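You operate a simulated robot arm through the tools that you are given. There is no shell and no other tool.

The job below is to be done with a simulated robot arm. You get a single attempt, and the scene is never put back.

TASK
Flush the nozzle clean in the flushing box.
Fine: guard shut and blue tap open before the red button; tap shut at the end; leave the nozzle in.

Only the result counts: the job must be done as asked and must still hold three seconds after the hand-in. Knocking over, shifting, dropping, spilling or breaking anything else fails it.

THE ROBOT
A 7-joint arm with a two-finger parallel gripper, fixed in place. Base frame: the origin is at the foot of the arm, x ahead of it, y to its left, z up; the work surface is at about z = 0.86. Units: m, degrees, N and s.
With the tool pointing down near the work surface it reaches from about 0.24 to 0.68 m from the base axis. Its first joint turns from -66.0 to 66.0 degrees. Payload 2.4 kg.
The tool frame sits at the grasp point between the pads (the TCP): z along the fingers, y along the line on which they close. The tips reach 0.03 m beyond it. Largest opening 0.094 m; finger width 0.028, thickness 0.01; the body of the gripper, 0.05 by 0.096 m, starts 0.055 m behind the TCP.
Orientation is told as [roll, pitch, yaw] about the base's x, y, z axes, in that order, counted from this pose: with the fingers straight down and closing along the base's y, the tool's x points along the base's -x, its y along +y and its z along -z.

THE INTERFACE
- The arm moves only by the tool apply_moves. Its argument "deltas" is a list of rows, each an object (a shift or turn left out is 0, a gripper value left out holds the last) with "linear": the shift along the tool's x, y, z in m, a list of three; "dr": the turn, a rotation vector about the tool's x, y, z in degrees, a list of three. In form: [{"linear": [dx, dy, dz], "dr": [wx, wy, wz]}, ...]. A call has 1 to 20 rows; each row is the pose to reach, as a shift and turn from the pose commanded when the call began, along the tool's axes at that moment. "gripper" is the opening, from 0 (shut) to 1 (fully open), set as the call begins (left out, the last holds). Each row takes 0.2 s and may step no farther than 0.05 m and 8.6 degrees from the row before; otherwise, or with a gripper value out of range, the whole call is refused. A pose out of reach is approached as far as the arm can. The call stops where the force on the tool passes 50 N (or 10 N more than at its start, if that is more) or the arm is blocked; 0.2 s more then pass. The fingers move at their own pace (about 0.153 m/s each) and stop on an object; they squeeze with about 22 N. The grip force told is the motor's: it shows also when the fingers shut on nothing. Time passes only in rows, and 0.2 s behind the last, so rows that repeat a pose let the fingers close. The reply holds the time, the measured pose of the TCP, the force on the tool along the base axes, the opening and the grip force, in the units named above and with some noise, with the torque about the TCP (base axes, N m) and any sound that the robot's microphone picked up, and new pictures: "views" is both (left out), scene, wrist or none.
- Cameras (640 x 400 px; columns grow to the right, rows downward): "scene" is fixed at [0.0482, 0.4748, 1.4498]; the picture's right is [-0.75, -0.66, 0.00], its down [-0.36, 0.40, -0.84] and it looks along [0.56, -0.63, -0.54] (base axes); focal length 348 px, centre (320, 200). "wrist" rides on the gripper at [0.076, 0.014, -0.102] in the tool frame; the picture's right is [-0.18, 0.98, 0.00], its down [-0.75, -0.14, -0.64] and it looks along [-0.63, -0.12, 0.77] (tool axes); focal length 243 px, centre (320, 200). There is no depth. A picture from a camera that has moved, and an enlarged one, comes with that camera's place and axes in the base frame and with its lens. The place of the scene camera against the robot may be out by one fixed shift of up to 0.012 m in any direction.
- inspect(camera, box): a new picture of the part [left, top, right, bottom] of that camera's present view, enlarged. No time passes.
- hand_in(): hands the job in; it is judged then, once.

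Nothing tells you positions but the pictures and the camera data. Unless the task says otherwise, let go and move clear before handing in.

The tools are called after "Emit:" by a JSON object that holds its "op" and its "data". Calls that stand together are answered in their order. apply_moves: Moves the arm, as the interface text tells. Its arguments: {"type":"object","properties":{"deltas":{"type":"array","items":{"type":"object","properties":{"linear":{"type":"array","items":{"type":"number"}},"dr":{"type":"array","items":{"type":"number"}}}}},"gripper":{"type":"number"},"views":{"type":"string","enum":["both","scene","wrist","none"]}},"required":["deltas"]} The other tools are called the same way: inspect (camera, box) takes an enlarged picture of a part of a camera's view; hand_in () hands the job in.

At the start:

```text
clock: 0.0
tool_pos: [0.4543, -0.0659, 1.1308]
ee_rot: [0.0, 0.0, 0.0]
ft_force: [0.0, -0.3, -0.5]
torque: [0.0, 0.03, 0.02]
opening: 0.0937
gripper_force: 0.0
```

scene: 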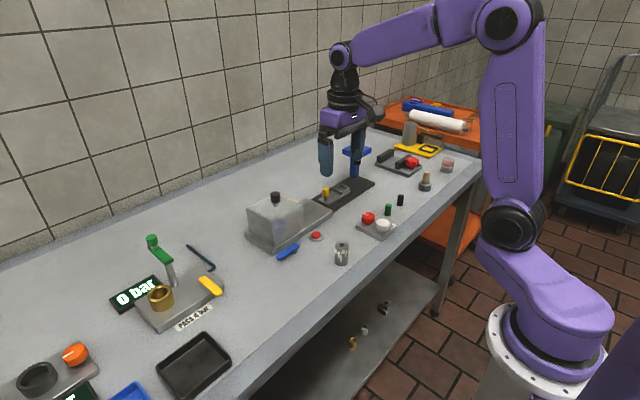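
wrist: 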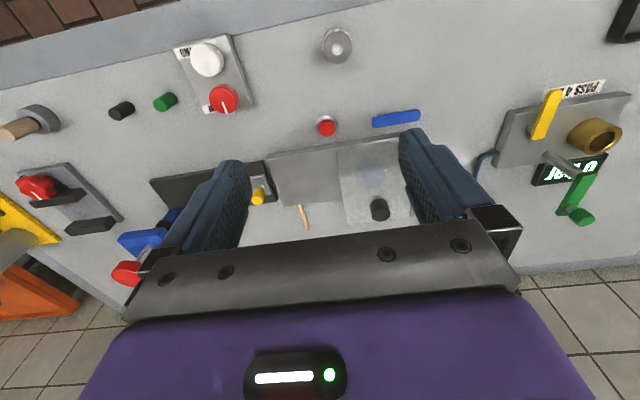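

I see a bench with a box with a transparent cover (probably the flushing box), a red button, a blue lever, a nozzle-like object and other stations. I'll enlarge several areas first to identify everything before moving.

Emit:
{"op": "inspect", "data": {"camera": "scene", "box": [230, 170, 390, 270]}}

Emit:
{"op": "inspect", "data": {"camera": "scene", "box": [330, 130, 490, 230]}}

Emit:
{"op": "inspect", "data": {"camera": "wrist", "box": [240, 80, 440, 230]}}

Emit:
{"op": "inspect", "data": {"camera": "wrist", "box": [0, 20, 280, 290]}}

Emit:
{"op": "inspect", "data": {"camera": "scene", "box": [90, 220, 250, 400]}}

```text
4.00 times, centred on (310, 220) of scene
camera zoom: at [0.0482, 0.4748, 1.4498], right [-0.75, -0.66, 0.0], down [-0.36, 0.4, -0.84], along [0.56, -0.63, -0.54], focal length 1390 px, centre (360, 120)
```

zoom: 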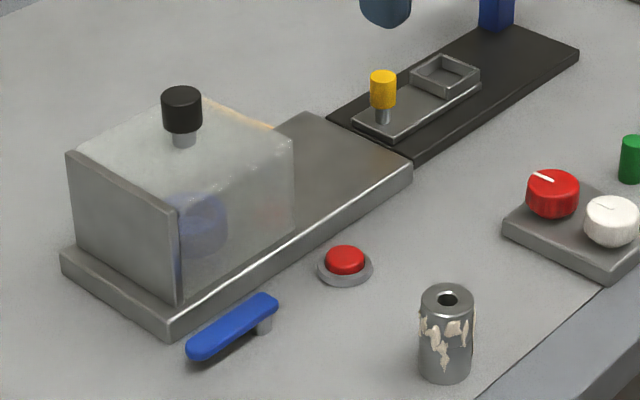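

```text
4.00 times, centred on (410, 180) of scene
camera zoom: at [0.0482, 0.4748, 1.4498], right [-0.75, -0.66, 0.0], down [-0.36, 0.4, -0.84], along [0.56, -0.63, -0.54], focal length 1390 px, centre (-40, 280)
```

zoom: 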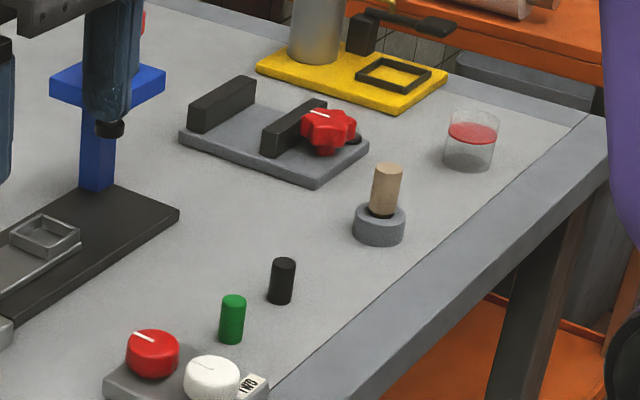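

```text
2.67 times, centred on (340, 155) of wrist
camera zoom: at [0.3771, -0.0511, 1.2332], right [0.18, 0.98, 0.0], down [0.75, -0.14, 0.64], along [0.63, -0.12, -0.77], focal length 647 px, centre (267, 320)
```

zoom: 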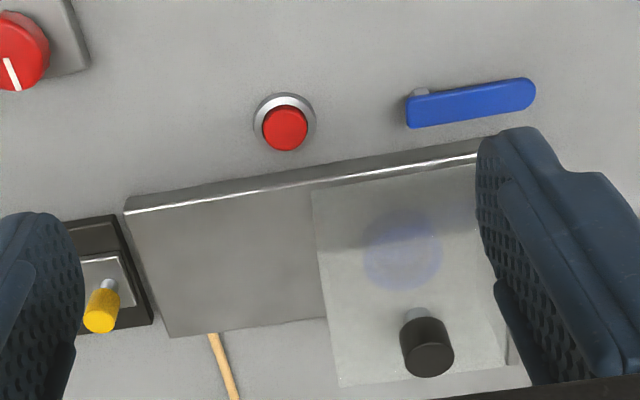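

```text
1.48 times, centred on (140, 155) of wrist
camera zoom: at [0.3771, -0.0511, 1.2332], right [0.18, 0.98, 0.0], down [0.75, -0.14, 0.64], along [0.63, -0.12, -0.77], focal length 359 px, centre (587, 267)
```

zoom: 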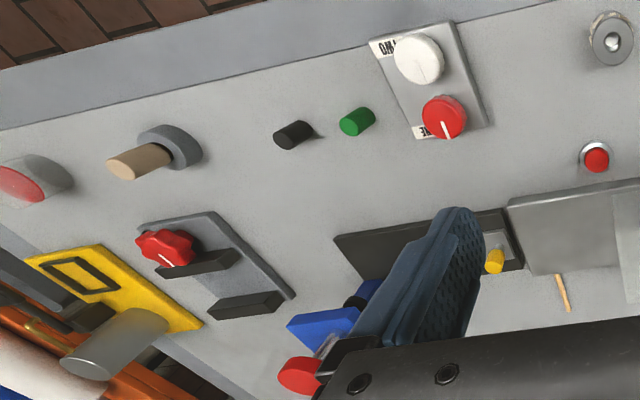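

```text
2.22 times, centred on (170, 310) of scene
camera zoom: at [0.0482, 0.4748, 1.4498], right [-0.75, -0.66, 0.0], down [-0.36, 0.4, -0.84], along [0.56, -0.63, -0.54], focal length 772 px, centre (653, -44)
```

zoom: 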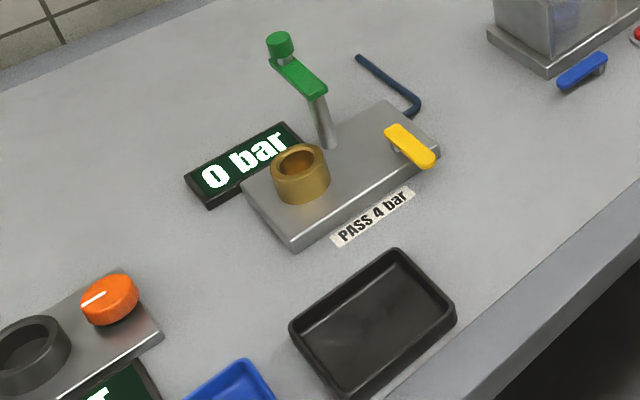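

The flushing box looks like the grey base at about x 0.56–0.67, y −0.17 to +0.06, with a clear guard (black knob) over a blue seat. The red button is near (0.53, −0.06), the blue tap lever near (0.53, 0.0), and the dirty nozzle near (0.43, −0.04). I'll move the wrist camera for a closer view.

Emit:
{"op": "apply_moves", "data": {"deltas": [{"linear": [0.03, 0.02, 0.02]}, {"linear": [0.06, 0.04, 0.05]}, {"linear": [0.08, 0.06, 0.08]}, {"linear": [0.08, 0.06, 0.08]}]}}

```text
clock: 1.0
tool_pos: [0.3747, -0.0039, 1.0505]
ee_rot: [-0.1, -0.1, 0.0]
ft_force: [-1.1, 0.3, 1.4]
torque: [0.02, -0.01, -0.01]
opening: 0.0939
gripper_force: 0.0
camera wrist: at [0.2978, 0.011, 1.1526], right [0.18, 0.98, 0.0], down [0.75, -0.14, 0.64], along [0.63, -0.12, -0.77], focal length 243 px, centre (320, 200)
```

scene: 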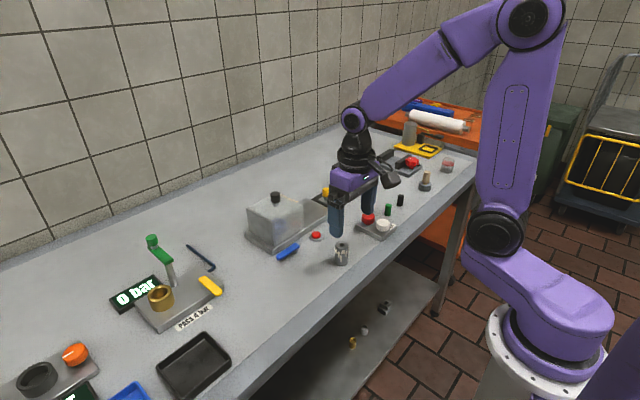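
wrist: 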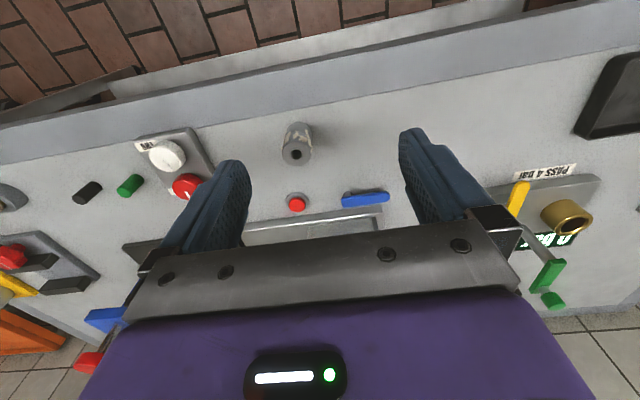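

The gripper body blocks the box from here, so I'll shift forward to see the box between the open fingers.

Emit:
{"op": "apply_moves", "data": {"deltas": [{"linear": [-0.04, -0.01, -0.01]}, {"linear": [-0.085, -0.02, -0.02]}, {"linear": [-0.125, -0.026, -0.03]}, {"linear": [-0.145, -0.026, -0.03]}, {"linear": [-0.145, -0.026, -0.03]}]}}

```text
clock: 2.2
tool_pos: [0.5192, -0.03, 1.0822]
ee_rot: [0.0, 0.0, 0.1]
ft_force: [0.0, -0.2, 0.5]
torque: [-0.03, 0.0, 0.0]
opening: 0.0937
gripper_force: 0.0
camera wrist: at [0.4428, -0.0156, 1.1848], right [0.18, 0.98, 0.0], down [0.75, -0.14, 0.64], along [0.63, -0.12, -0.77], focal length 243 px, centre (320, 200)
```

scene: 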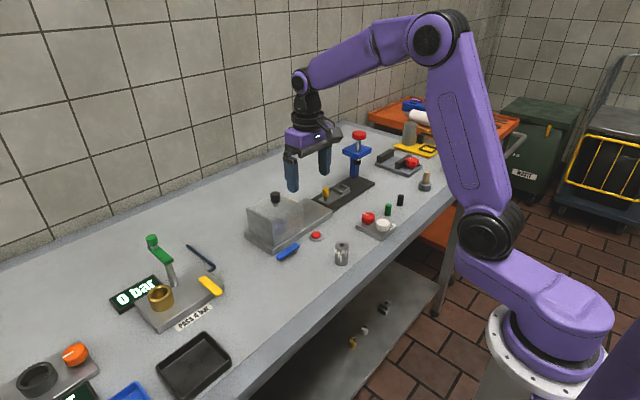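
wrist: 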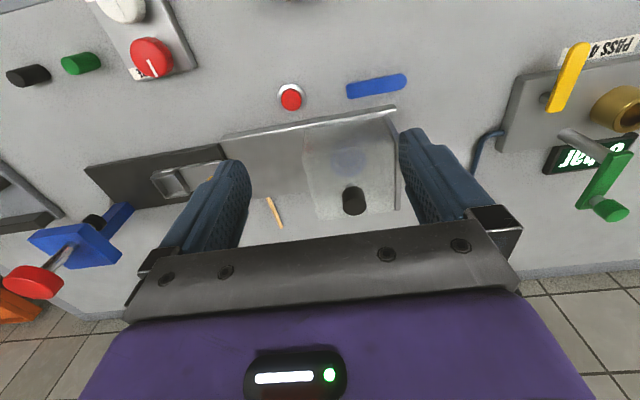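

Emit:
{"op": "inspect", "data": {"camera": "wrist", "box": [220, 60, 420, 230]}}

Emit:
{"op": "inspect", "data": {"camera": "scene", "box": [240, 180, 340, 260]}}

Emit:
{"op": "inspect", "data": {"camera": "scene", "box": [270, 220, 370, 280]}}

```text
2.35 times, centred on (320, 145) of wrist
camera zoom: at [0.4428, -0.0156, 1.1848], right [0.18, 0.98, 0.0], down [0.75, -0.14, 0.64], along [0.63, -0.12, -0.77], focal length 571 px, centre (320, 329)
```

zoom: 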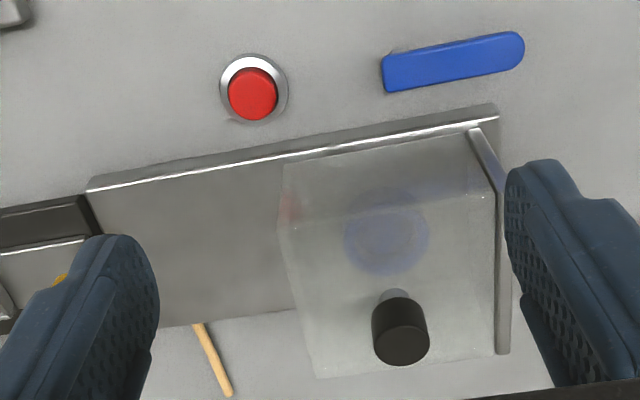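

```text
5.00 times, centred on (290, 220) of scene
camera zoom: at [0.0482, 0.4748, 1.4498], right [-0.75, -0.66, 0.0], down [-0.36, 0.4, -0.84], along [0.56, -0.63, -0.54], focal length 1738 px, centre (470, 100)
```

zoom: 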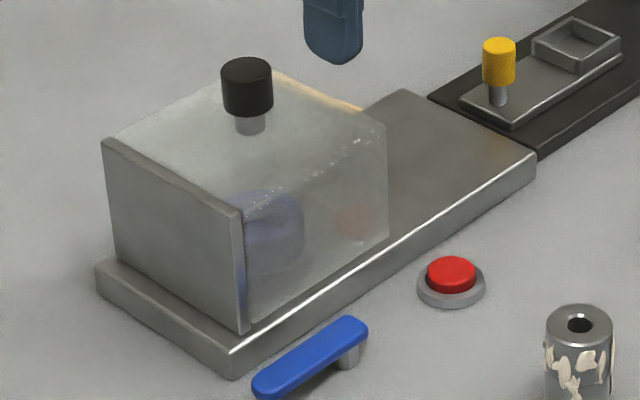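

```text
6.40 times, centred on (320, 250) of scene
camera zoom: at [0.0482, 0.4748, 1.4498], right [-0.75, -0.66, 0.0], down [-0.36, 0.4, -0.84], along [0.56, -0.63, -0.54], focal length 2225 px, centre (320, -120)
```

zoom: 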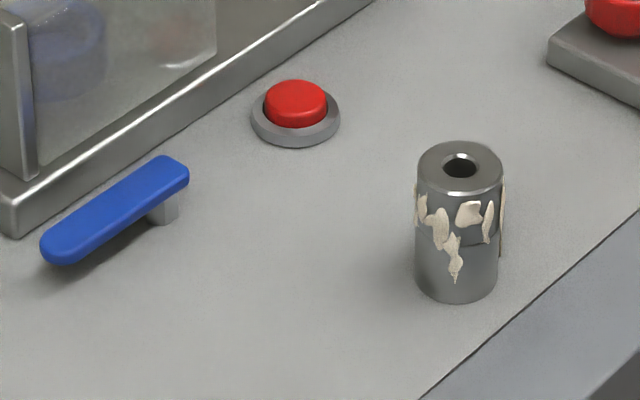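

The guard is a clear cover closed against an end plate at the +y end, with its knob at about (0.617, −0.011, 0.99). It most likely slides toward −y. I'll line up above the knob at a safe height.

Emit:
{"op": "apply_moves", "data": {"deltas": [{"linear": [-0.04, 0.008, 0.0]}, {"linear": [-0.08, 0.016, 0.01]}, {"linear": [-0.098, 0.019, 0.02]}, {"linear": [-0.098, 0.019, 0.02]}]}}

```text
clock: 3.2
tool_pos: [0.6153, -0.0122, 1.0627]
ee_rot: [0.0, 0.0, 0.0]
ft_force: [0.5, 0.6, 0.2]
torque: [-0.03, 0.0, 0.01]
opening: 0.0943
gripper_force: 0.0
camera wrist: at [0.5393, 0.0029, 1.1646], right [0.18, 0.98, 0.0], down [0.75, -0.14, 0.64], along [0.63, -0.12, -0.77], focal length 243 px, centre (320, 200)
```

scene: 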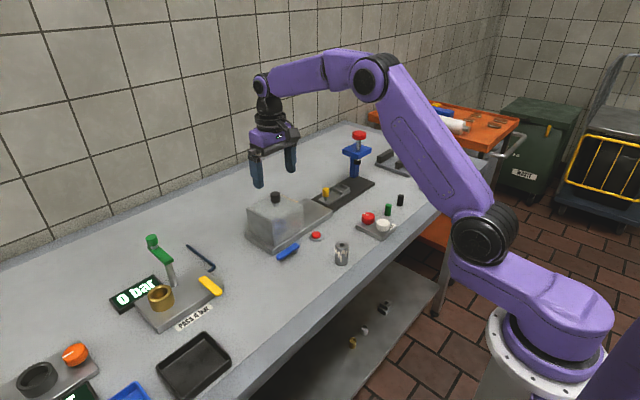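
wrist: 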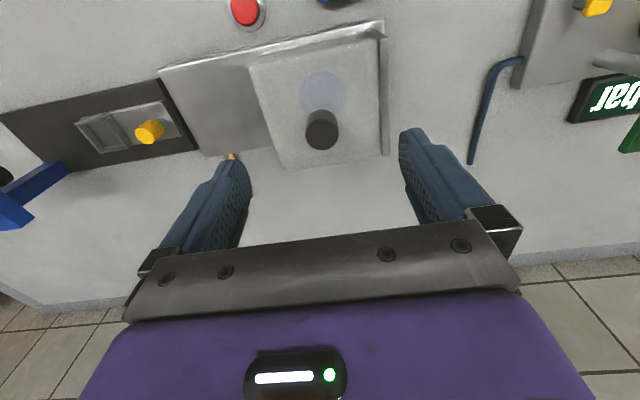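

Emit:
{"op": "inspect", "data": {"camera": "wrist", "box": [150, 0, 410, 180]}}

Emit:
{"op": "inspect", "data": {"camera": "scene", "box": [230, 140, 350, 270]}}

```text
2.22 times, centred on (280, 90) of wrist
camera zoom: at [0.5393, 0.0029, 1.1646], right [0.18, 0.98, 0.0], down [0.75, -0.14, 0.64], along [0.63, -0.12, -0.77], focal length 539 px, centre (409, 444)
```

zoom: 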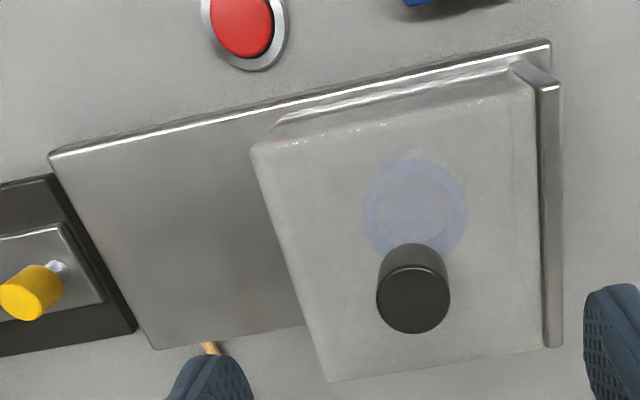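

```text
3.08 times, centred on (290, 205) of scene
camera zoom: at [0.0482, 0.4748, 1.4498], right [-0.75, -0.66, 0.0], down [-0.36, 0.4, -0.84], along [0.56, -0.63, -0.54], focal length 1070 px, centre (412, 185)
```

zoom: 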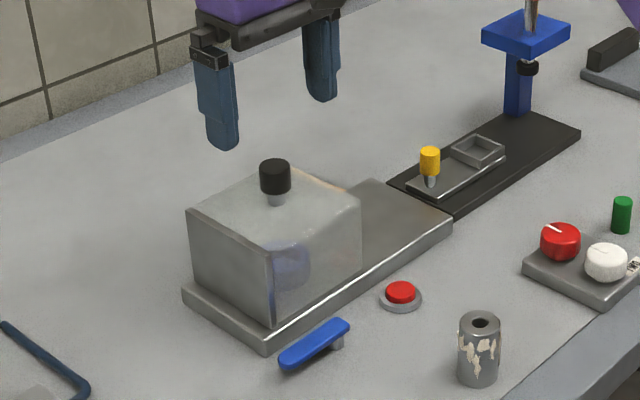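

The knob sits centred between the fingers. I'll lower to knob height and close on it.

Emit:
{"op": "apply_moves", "data": {"deltas": [{"linear": [0, 0.001, 0.03]}, {"linear": [0, 0.001, 0.055]}, {"linear": [0, 0.001, 0.064]}, {"linear": [0, 0.001, 0.064]}]}}

Emit:
{"op": "apply_moves", "data": {"deltas": [{"linear": [0, 0, 0]}, {"linear": [0, 0, 0]}, {"linear": [0, 0, 0]}], "gripper": 0.0}}

```text
clock: 4.2
tool_pos: [0.6167, -0.0118, 0.9963]
ee_rot: [-0.1, 0.0, 0.0]
ft_force: [-0.6, -0.7, -0.3]
torque: [0.0, 0.01, -0.02]
opening: 0.094
gripper_force: 0.1
camera wrist: at [0.5399, 0.0036, 1.0996], right [0.18, 0.98, 0.0], down [0.75, -0.14, 0.64], along [0.63, -0.12, -0.77], focal length 243 px, centre (320, 200)
```

scene: 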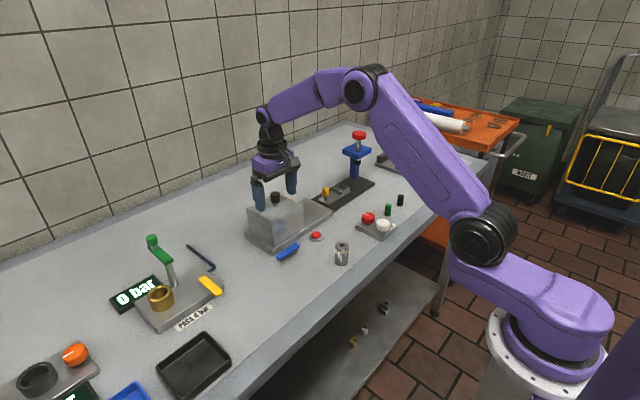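
wrist: 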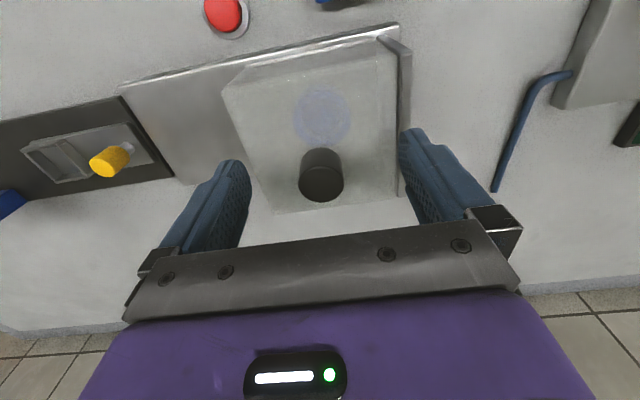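

```text
clock: 5.0
tool_pos: [0.6164, -0.0106, 0.998]
ee_rot: [0.0, 0.1, 0.0]
ft_force: [0.5, 0.4, -1.1]
torque: [-0.01, -0.1, 0.01]
opening: 0.0255
gripper_force: 45.5
camera wrist: at [0.5399, 0.0035, 1.0997], right [0.18, 0.98, 0.0], down [0.75, -0.14, 0.64], along [0.63, -0.12, -0.77], focal length 243 px, centre (320, 200)
```

scene: 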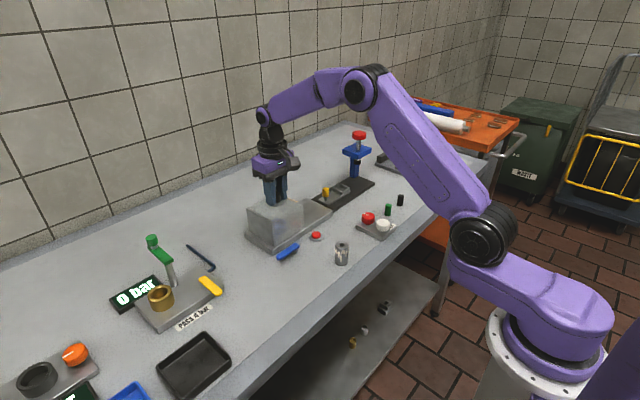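
wrist: 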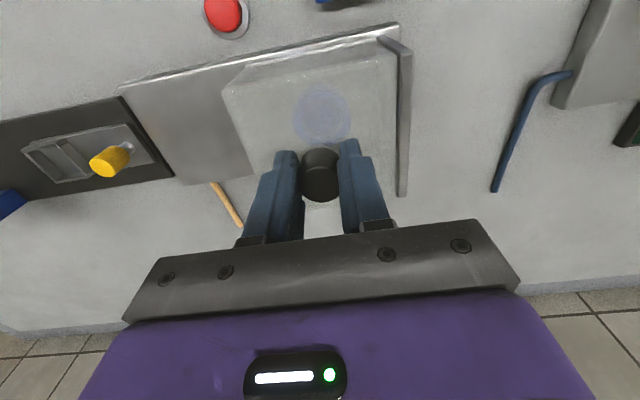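

The knob is gripped, 25 mm wide. I'll test a small slide toward −y and watch the force.

Emit:
{"op": "apply_moves", "data": {"deltas": [{"linear": [0, -0.005, 0]}, {"linear": [0, -0.01, 0]}, {"linear": [0, -0.015, 0]}, {"linear": [0, -0.015, 0]}]}}

```text
clock: 6.0
tool_pos: [0.6169, -0.0271, 0.9976]
ee_rot: [0.0, -0.1, -0.1]
ft_force: [-0.7, -0.6, 4.8]
torque: [0.01, -0.23, 0.07]
opening: 0.0253
gripper_force: 45.3
camera wrist: at [0.5398, -0.0129, 1.0995], right [0.19, 0.98, 0.0], down [0.75, -0.14, 0.64], along [0.63, -0.12, -0.77], focal length 243 px, centre (320, 200)
```

scene: 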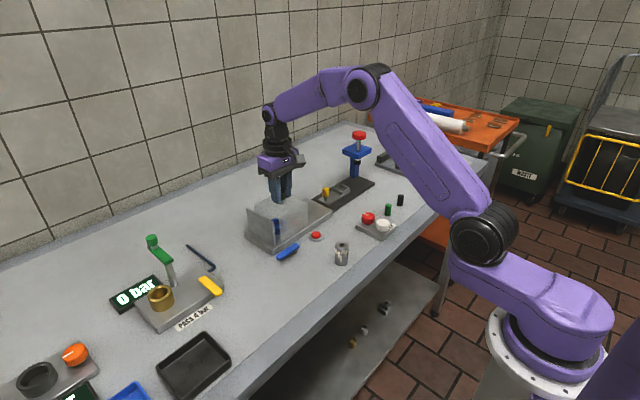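
wrist: 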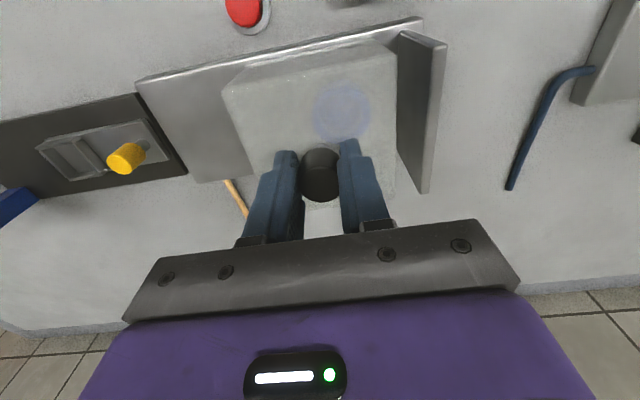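

The guard slides freely toward −y, away from the fixed end plate. I'll carry on sliding it open.

Emit:
{"op": "apply_moves", "data": {"deltas": [{"linear": [0, -0.015, 0]}, {"linear": [0, -0.03, 0]}, {"linear": [0, -0.045, 0]}, {"linear": [0, -0.06, 0]}, {"linear": [0, -0.07, 0]}, {"linear": [0, -0.08, 0]}, {"linear": [0, -0.08, 0]}]}}

```text
clock: 7.6
tool_pos: [0.6148, -0.1074, 0.9964]
ee_rot: [0.0, 0.0, 0.1]
ft_force: [0.3, 0.5, 6.4]
torque: [0.04, 0.23, 0.12]
opening: 0.0252
gripper_force: 44.6
camera wrist: at [0.5397, -0.0925, 1.0994], right [0.18, 0.98, 0.0], down [0.75, -0.14, 0.64], along [0.63, -0.12, -0.77], focal length 243 px, centre (320, 200)
```

scene: 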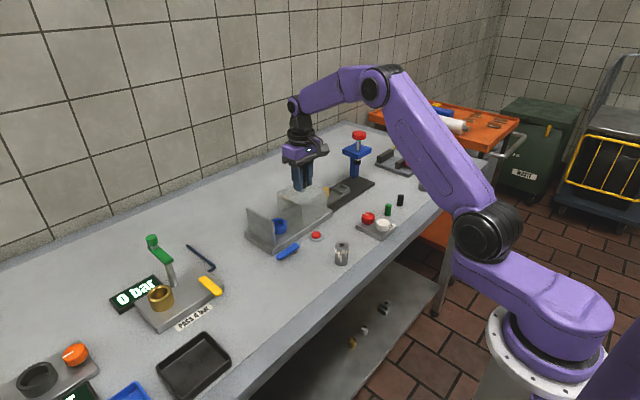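
wrist: 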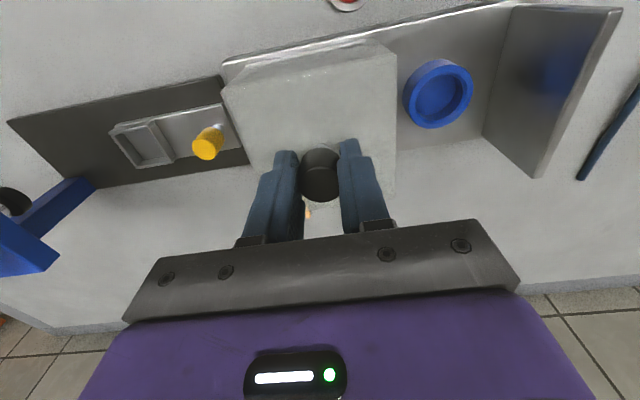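

The guard is open and the blue seat cup is visible at about (0.616, −0.011). I'll release the knob, rise, and move over the nozzle.

Emit:
{"op": "apply_moves", "data": {"deltas": [{"linear": [0, 0, 0]}, {"linear": [0, 0, 0]}, {"linear": [0, 0, -0.03]}, {"linear": [0, 0, -0.07]}, {"linear": [0, 0, -0.07]}], "gripper": 0.7}}

```text
clock: 8.8
tool_pos: [0.617, -0.1073, 1.0694]
ee_rot: [0.0, 0.0, 0.0]
ft_force: [-0.1, -1.1, -1.4]
torque: [0.0, 0.01, 0.0]
opening: 0.0657
gripper_force: 0.1
camera wrist: at [0.5404, -0.0923, 1.1721], right [0.18, 0.98, 0.0], down [0.75, -0.14, 0.64], along [0.63, -0.12, -0.77], focal length 243 px, centre (320, 200)
```

scene: 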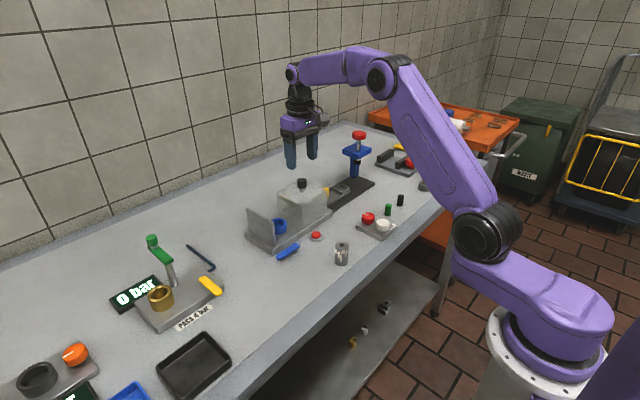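
wrist: 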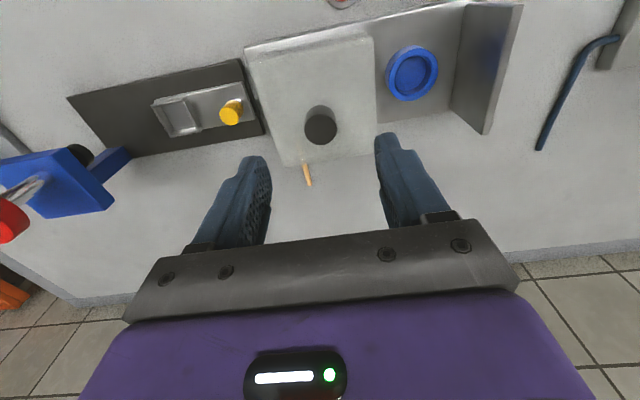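

Emit:
{"op": "inspect", "data": {"camera": "scene", "box": [240, 170, 340, 260]}}

Emit:
{"op": "inspect", "data": {"camera": "wrist", "box": [360, 0, 540, 140]}}

```text
4.44 times, centred on (290, 215) of scene
camera zoom: at [0.0482, 0.4748, 1.4498], right [-0.75, -0.66, 0.0], down [-0.36, 0.4, -0.84], along [0.56, -0.63, -0.54], focal length 1545 px, centre (453, 133)
```

zoom: 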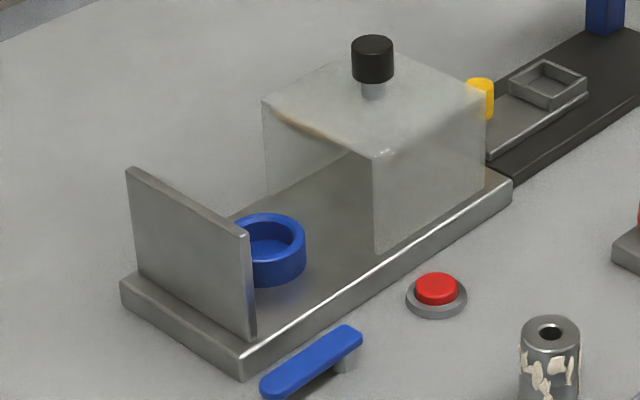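

```text
2.86 times, centred on (450, 70) of wrist
camera zoom: at [0.5404, -0.0923, 1.1721], right [0.18, 0.98, 0.0], down [0.75, -0.14, 0.64], along [0.63, -0.12, -0.77], focal length 693 px, centre (-51, 571)
```

zoom: 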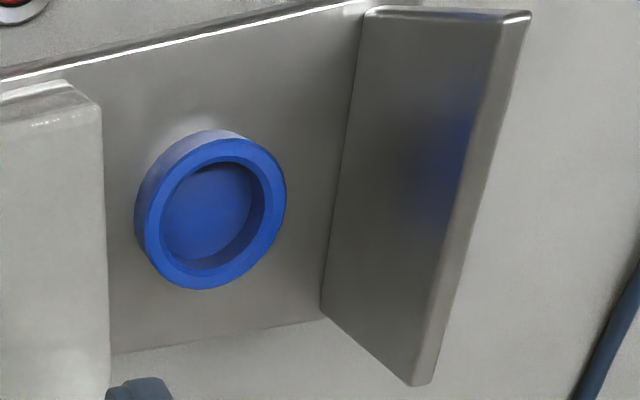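

The seat cup centre works out to about (0.6175, −0.011), with an inner diameter near 35 mm. Next I'll go above the nozzle.

Emit:
{"op": "apply_moves", "data": {"deltas": [{"linear": [0.04, 0.013, 0.0]}, {"linear": [0.08, 0.026, 0.0]}, {"linear": [0.12, 0.04, 0.01]}, {"linear": [0.16, 0.054, 0.03]}, {"linear": [0.195, 0.067, 0.05]}, {"linear": [0.195, 0.067, 0.05]}]}}

```text
clock: 10.2
tool_pos: [0.4217, -0.0399, 1.0168]
ee_rot: [0.1, 0.0, 0.0]
ft_force: [-0.4, 0.0, -0.6]
torque: [0.0, -0.03, 0.02]
opening: 0.0657
gripper_force: 0.1
camera wrist: at [0.3452, -0.0258, 1.1197], right [0.18, 0.98, 0.0], down [0.75, -0.14, 0.64], along [0.63, -0.12, -0.77], focal length 243 px, centre (320, 200)
```

scene: 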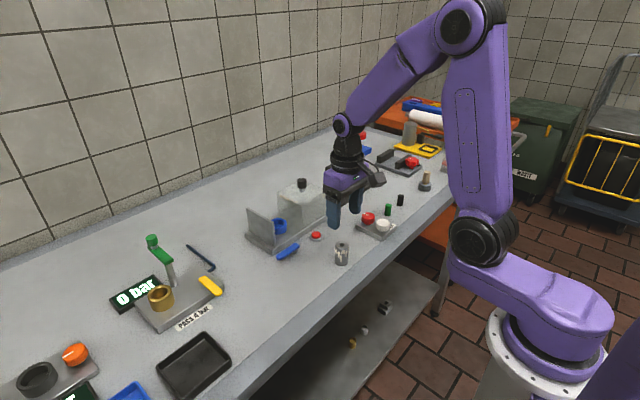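
wrist: 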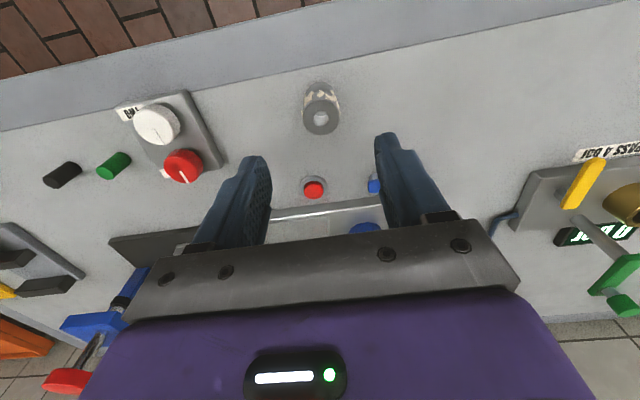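

Emit:
{"op": "inspect", "data": {"camera": "wrist", "box": [280, 70, 360, 150]}}

Emit:
{"op": "inspect", "data": {"camera": "scene", "box": [310, 220, 370, 280]}}

```text
5.00 times, centred on (320, 110) of wrist
camera zoom: at [0.3452, -0.0258, 1.1197], right [0.18, 0.98, 0.0], down [0.75, -0.14, 0.64], along [0.63, -0.12, -0.77], focal length 1213 px, centre (320, 650)
```

zoom: 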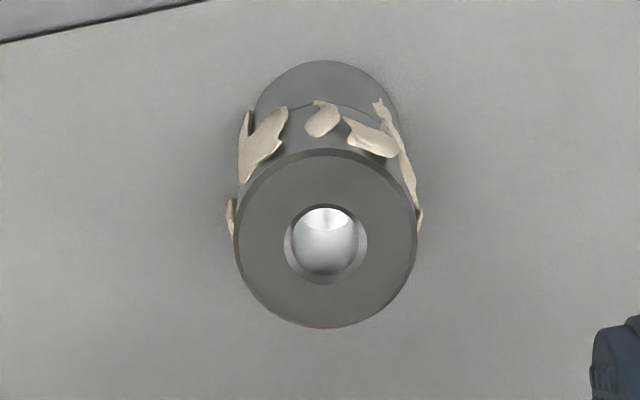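

```text
6.67 times, centred on (340, 250) of scene
camera zoom: at [0.0482, 0.4748, 1.4498], right [-0.75, -0.66, 0.0], down [-0.36, 0.4, -0.84], along [0.56, -0.63, -0.54], focal length 2317 px, centre (187, -133)
```

zoom: 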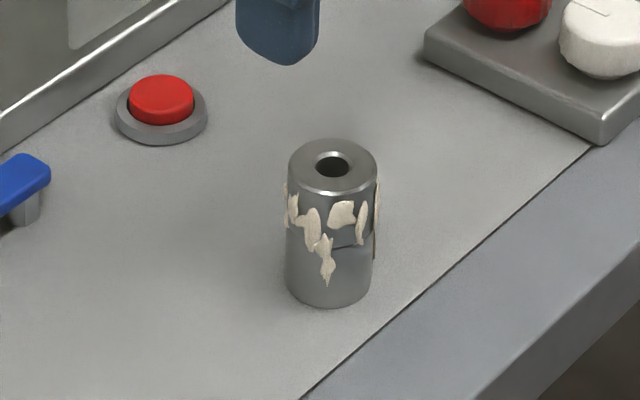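

The nozzle is centred under the gripper. I'll descend so the tips reach about mid-height, then close.

Emit:
{"op": "apply_moves", "data": {"deltas": [{"linear": [-0.001, -0.001, 0.04]}, {"linear": [-0.001, -0.001, 0.075]}, {"linear": [-0.001, -0.001, 0.095]}, {"linear": [-0.001, -0.001, 0.102]}, {"linear": [-0.001, -0.001, 0.102]}]}}

Emit:
{"op": "apply_moves", "data": {"deltas": [{"linear": [0, 0, 0]}, {"linear": [0, 0, 0]}, {"linear": [0, 0, 0]}], "gripper": 0.0}}

```text
clock: 11.4
tool_pos: [0.4226, -0.0408, 0.9155]
ee_rot: [0.0, -0.1, 0.0]
ft_force: [-1.0, -0.3, -0.3]
torque: [0.02, 0.0, 0.0]
opening: 0.0659
gripper_force: 0.1
camera wrist: at [0.3455, -0.0259, 1.0174], right [0.18, 0.98, 0.0], down [0.75, -0.14, 0.64], along [0.63, -0.12, -0.77], focal length 243 px, centre (320, 200)
```

scene: 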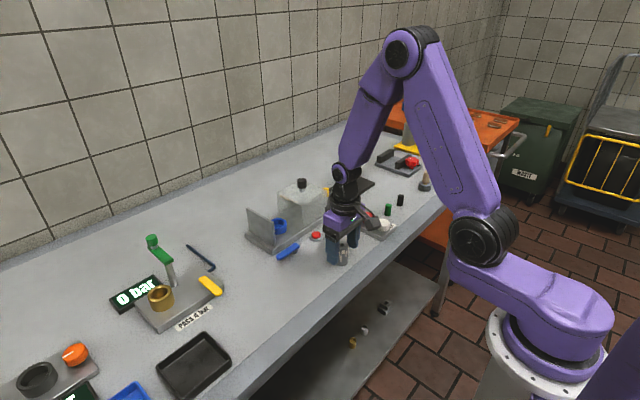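
wrist: 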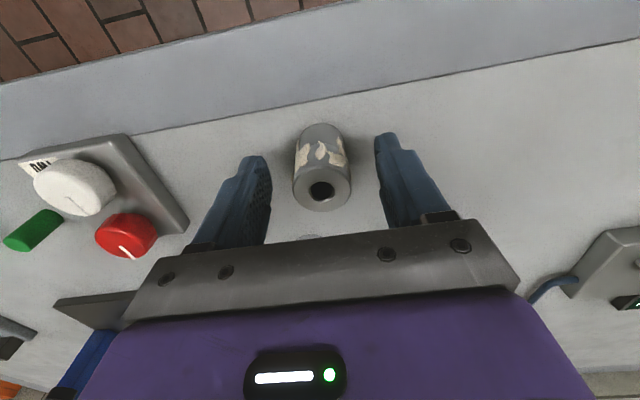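

```text
clock: 12.2
tool_pos: [0.4218, -0.0404, 0.915]
ee_rot: [0.1, 0.1, 0.0]
ft_force: [-0.5, -0.5, -0.3]
torque: [-0.01, 0.0, 0.0]
opening: 0.0367
gripper_force: 22.1
camera wrist: at [0.3455, -0.0259, 1.0176], right [0.18, 0.98, 0.0], down [0.75, -0.14, 0.64], along [0.63, -0.12, -0.77], focal length 243 px, centre (320, 200)
```

scene: 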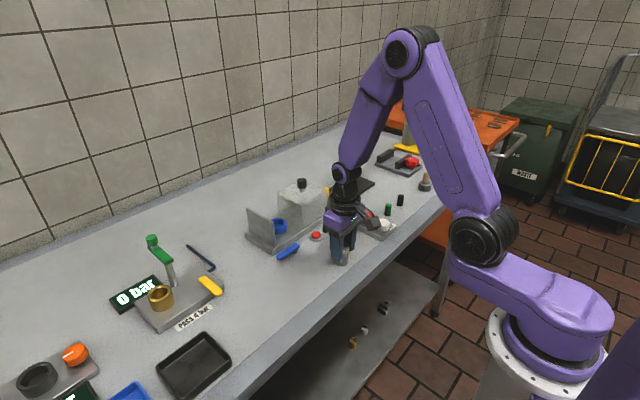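
wrist: 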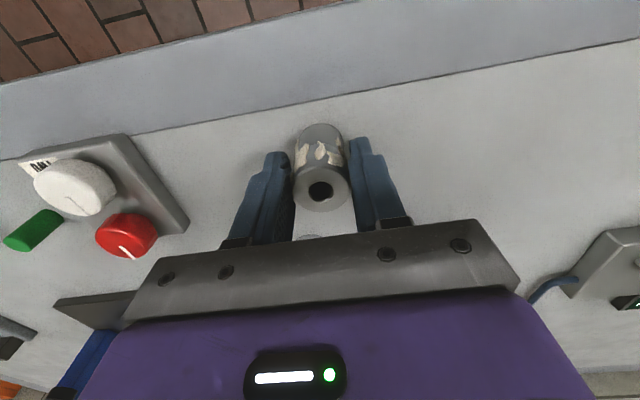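

Emit:
{"op": "apply_moves", "data": {"deltas": [{"linear": [0, 0, 0]}, {"linear": [0, 0, 0]}, {"linear": [0, 0, 0]}], "gripper": 0.0, "views": "wrist"}}

Emit:
{"op": "inspect", "data": {"camera": "wrist", "box": [220, 100, 420, 240]}}

```text
clock: 13.0
tool_pos: [0.4221, -0.0419, 0.9149]
ee_rot: [-0.1, -0.1, 0.0]
ft_force: [0.2, 0.3, -0.1]
torque: [0.01, -0.02, -0.02]
opening: 0.0366
gripper_force: 22.2
camera wrist: at [0.3455, -0.0259, 1.0176], right [0.18, 0.98, 0.0], down [0.75, -0.14, 0.64], along [0.63, -0.12, -0.77], focal length 243 px, centre (320, 200)
```

wrist: 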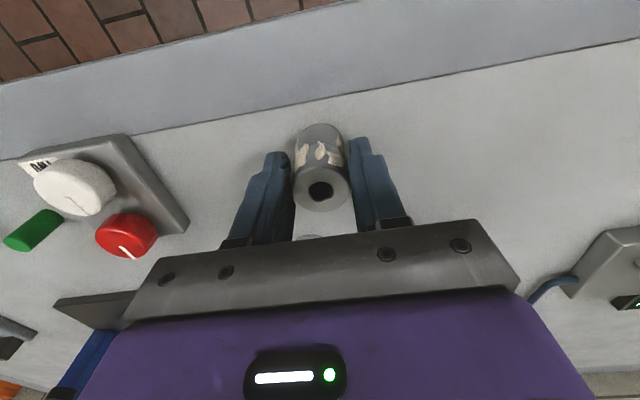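

```text
2.86 times, centred on (320, 170) of wrist
camera zoom: at [0.3455, -0.0259, 1.0176], right [0.18, 0.98, 0.0], down [0.75, -0.14, 0.64], along [0.63, -0.12, -0.77], focal length 693 px, centre (320, 286)
```

zoom: 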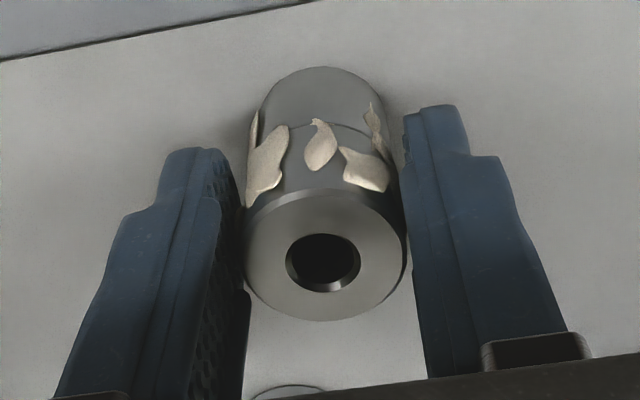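

The fingers hold the nozzle over its flakes at 37 mm. I'll lift it a little and check the grip.

Emit:
{"op": "apply_moves", "data": {"deltas": [{"linear": [0, 0, -0.01]}, {"linear": [0, 0, -0.03]}, {"linear": [0, 0, -0.05]}, {"linear": [0, 0, -0.05]}]}}

Emit:
{"op": "inspect", "data": {"camera": "scene", "box": [300, 190, 400, 270]}}

Emit:
{"op": "inspect", "data": {"camera": "wrist", "box": [220, 100, 420, 240]}}

```text
clock: 14.0
tool_pos: [0.4222, -0.0404, 0.9668]
ee_rot: [0.0, 0.0, 0.0]
ft_force: [1.1, 0.1, -1.1]
torque: [0.04, 0.0, 0.03]
opening: 0.0366
gripper_force: 21.8
camera wrist: at [0.3457, -0.0259, 1.0682], right [0.18, 0.98, 0.0], down [0.75, -0.14, 0.64], along [0.63, -0.12, -0.77], focal length 243 px, centre (320, 200)
```

scene: 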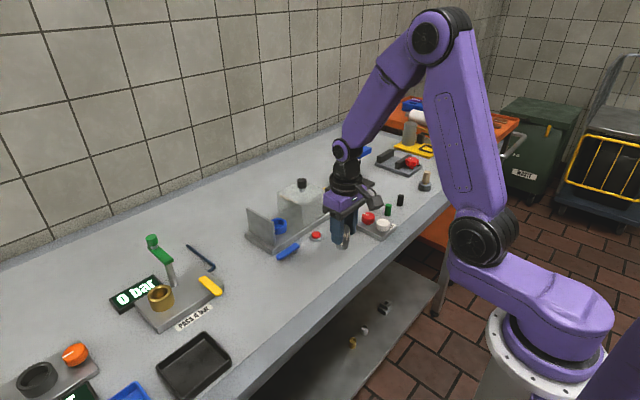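
wrist: 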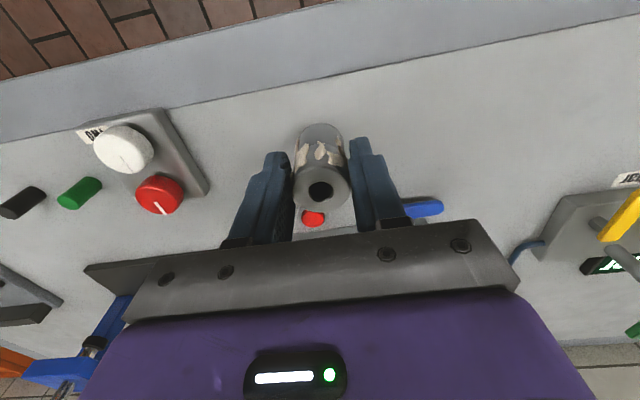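

```text
5.00 times, centred on (350, 230) of scene
camera zoom: at [0.0482, 0.4748, 1.4498], right [-0.75, -0.66, 0.0], down [-0.36, 0.4, -0.84], along [0.56, -0.63, -0.54], focal length 1738 px, centre (170, 50)
```

zoom: 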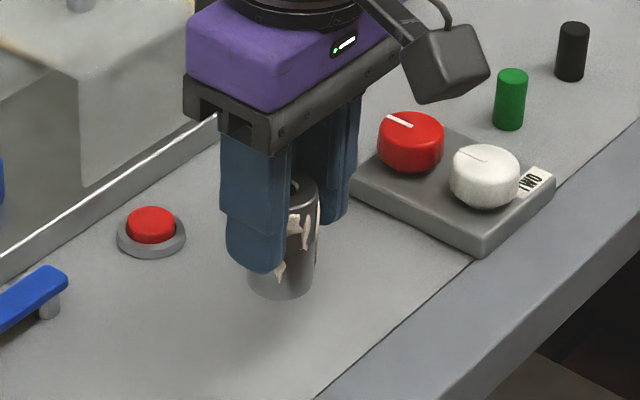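

```text
2.86 times, centred on (320, 170) of wrist
camera zoom: at [0.3457, -0.0259, 1.0682], right [0.18, 0.98, 0.0], down [0.75, -0.14, 0.64], along [0.63, -0.12, -0.77], focal length 693 px, centre (320, 286)
```

zoom: 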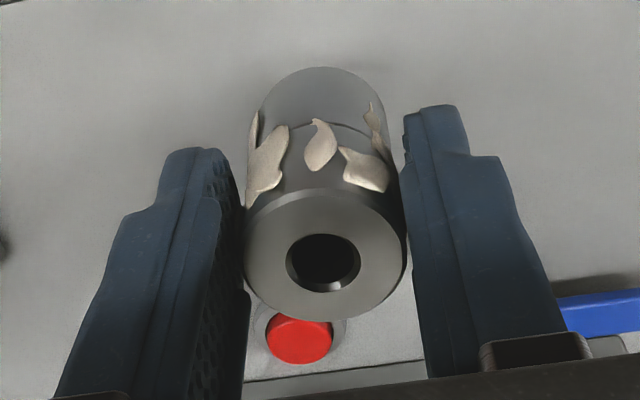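

The nozzle is held upright. I'll raise it and carry it over the seat.

Emit:
{"op": "apply_moves", "data": {"deltas": [{"linear": [0, 0, -0.035]}, {"linear": [-0.02, 0.005, -0.065]}, {"linear": [-0.055, 0.012, -0.073]}, {"linear": [-0.09, 0.018, -0.073]}, {"linear": [-0.13, 0.024, -0.073]}, {"linear": [-0.17, 0.0295, -0.073]}, {"linear": [-0.1955, 0.0295, -0.073]}, {"linear": [-0.1955, 0.0295, -0.073]}]}}

Emit:
{"op": "inspect", "data": {"camera": "wrist", "box": [220, 50, 420, 220]}}

Emit:
{"op": "inspect", "data": {"camera": "scene", "box": [240, 150, 340, 250]}}

```text
clock: 15.8
tool_pos: [0.6156, -0.0121, 1.0375]
ee_rot: [0.0, 0.0, 0.0]
ft_force: [0.4, -0.1, -0.2]
torque: [-0.01, 0.0, 0.0]
opening: 0.0364
gripper_force: 22.1
camera wrist: at [0.5389, 0.0031, 1.1399], right [0.18, 0.98, 0.0], down [0.75, -0.14, 0.64], along [0.63, -0.12, -0.77], focal length 243 px, centre (320, 200)
```

scene: 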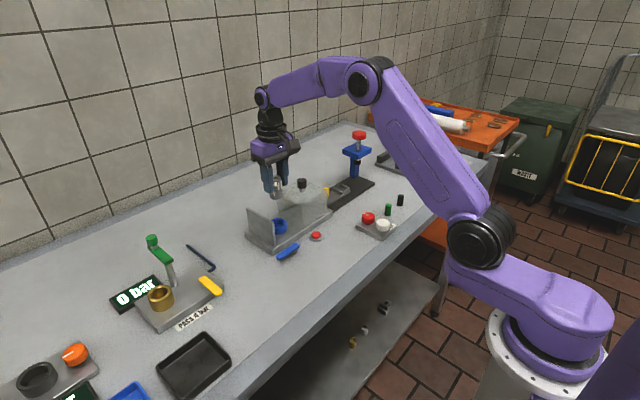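
wrist: 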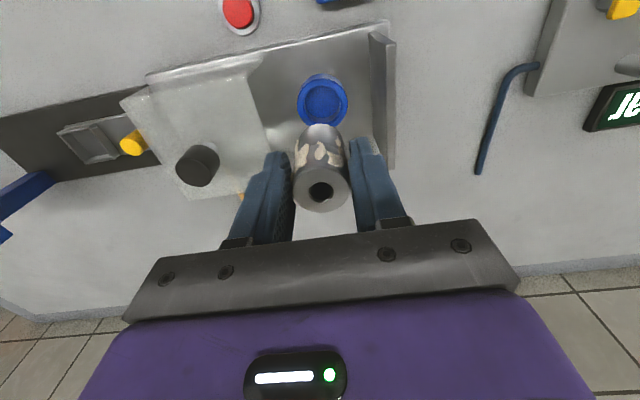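

```text
2.35 times, centred on (320, 135) of wrist
camera zoom: at [0.5389, 0.0031, 1.1399], right [0.18, 0.98, 0.0], down [0.75, -0.14, 0.64], along [0.63, -0.12, -0.77], focal length 571 px, centre (320, 353)
```

zoom: 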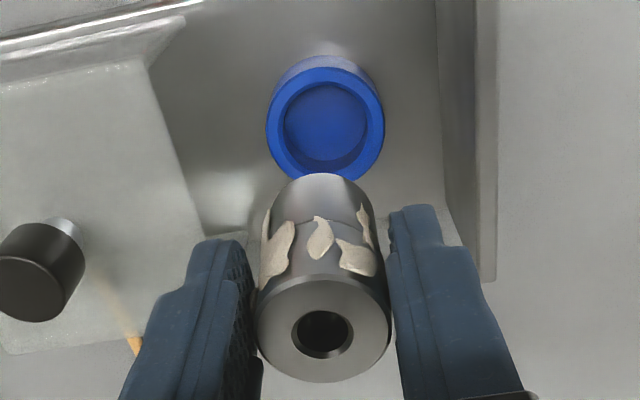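

```text
4.00 times, centred on (290, 200) of scene
camera zoom: at [0.0482, 0.4748, 1.4498], right [-0.75, -0.66, 0.0], down [-0.36, 0.4, -0.84], along [0.56, -0.63, -0.54], focal length 1390 px, centre (440, 200)
```

zoom: 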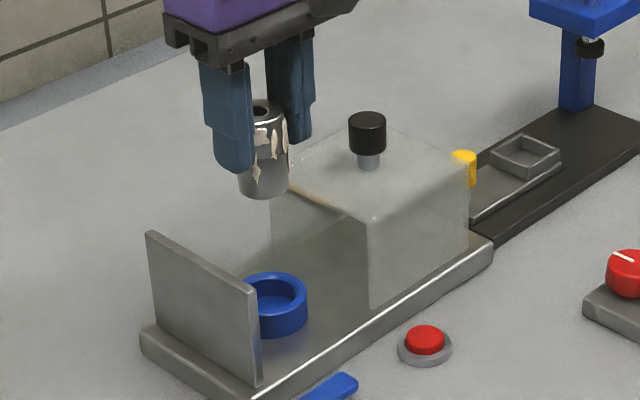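

Emit:
{"op": "inspect", "data": {"camera": "wrist", "box": [280, 60, 370, 150]}}

Emit:
{"op": "inspect", "data": {"camera": "scene", "box": [265, 200, 305, 240]}}

```text
4.44 times, centred on (325, 105) of wrist
camera zoom: at [0.5389, 0.0031, 1.1399], right [0.18, 0.98, 0.0], down [0.75, -0.14, 0.64], along [0.63, -0.12, -0.77], focal length 1078 px, centre (298, 622)
```

zoom: 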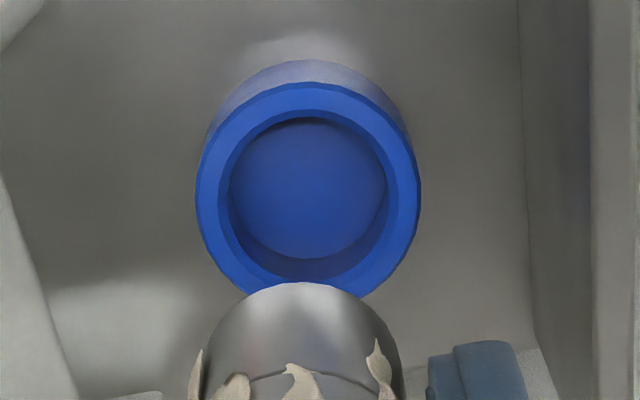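

```text
10.00 times, centred on (285, 220) of scene
camera zoom: at [0.0482, 0.4748, 1.4498], right [-0.75, -0.66, 0.0], down [-0.36, 0.4, -0.84], along [0.56, -0.63, -0.54], focal length 3476 px, centre (670, 0)
```

zoom: 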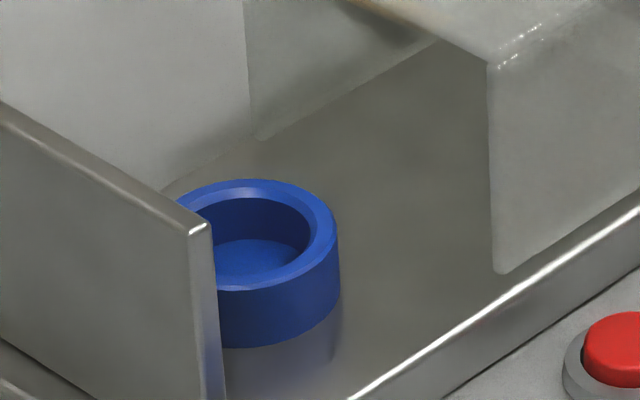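

The nozzle axis and the cup agree to within about 1.5 mm. I'll make a tiny correction and lower to just above the rim.

Emit:
{"op": "apply_moves", "data": {"deltas": [{"linear": [0.001, 0.001, 0.03]}, {"linear": [0.001, 0.001, 0.06]}, {"linear": [0.001, 0.001, 0.073]}, {"linear": [0.001, 0.001, 0.073]}]}}

Emit:
{"op": "inspect", "data": {"camera": "wrist", "box": [260, 80, 380, 180]}}

Emit:
{"op": "inspect", "data": {"camera": "scene", "box": [250, 180, 310, 240]}}

```text
clock: 16.8
tool_pos: [0.6164, -0.0097, 0.964]
ee_rot: [0.1, 0.0, 0.0]
ft_force: [0.2, 0.0, -0.8]
torque: [-0.01, -0.01, 0.02]
opening: 0.0366
gripper_force: 21.3
camera wrist: at [0.5389, 0.0048, 1.0667], right [0.18, 0.98, 0.0], down [0.75, -0.14, 0.64], along [0.63, -0.12, -0.77], focal length 243 px, centre (320, 200)
```

scene: 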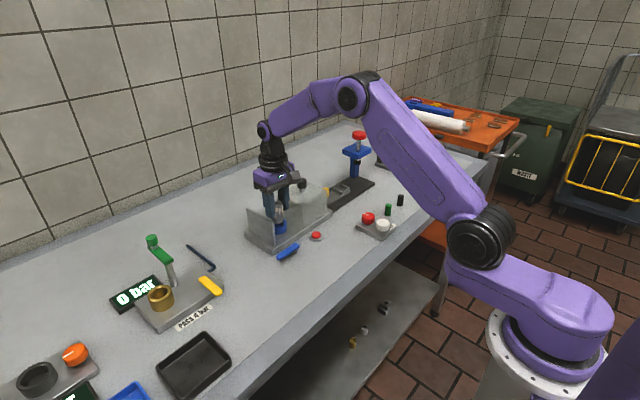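
wrist: 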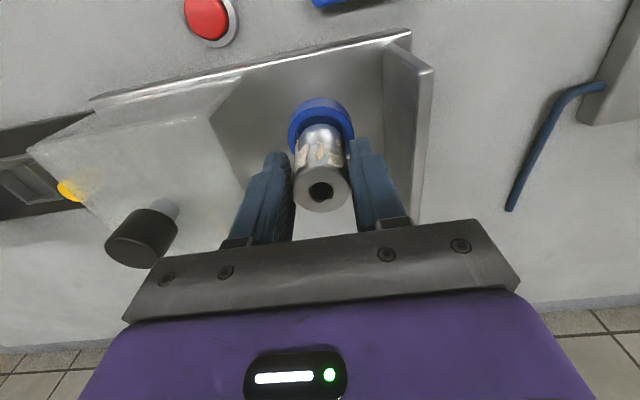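

```text
4.00 times, centred on (320, 130) of wrist
camera zoom: at [0.5389, 0.0048, 1.0667], right [0.18, 0.98, 0.0], down [0.75, -0.14, 0.64], along [0.63, -0.12, -0.77], focal length 970 px, centre (320, 480)
```

zoom: 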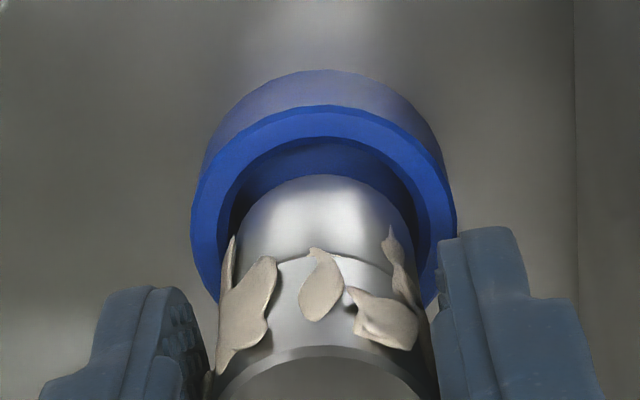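

```text
6.67 times, centred on (280, 210) of scene
camera zoom: at [0.0482, 0.4748, 1.4498], right [-0.75, -0.66, 0.0], down [-0.36, 0.4, -0.84], along [0.56, -0.63, -0.54], focal length 2317 px, centre (587, 133)
```

zoom: 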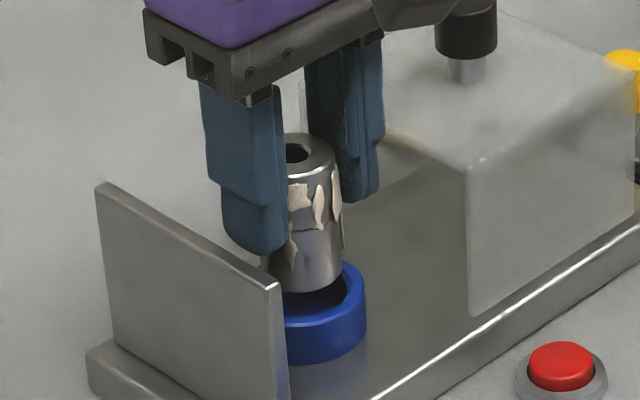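

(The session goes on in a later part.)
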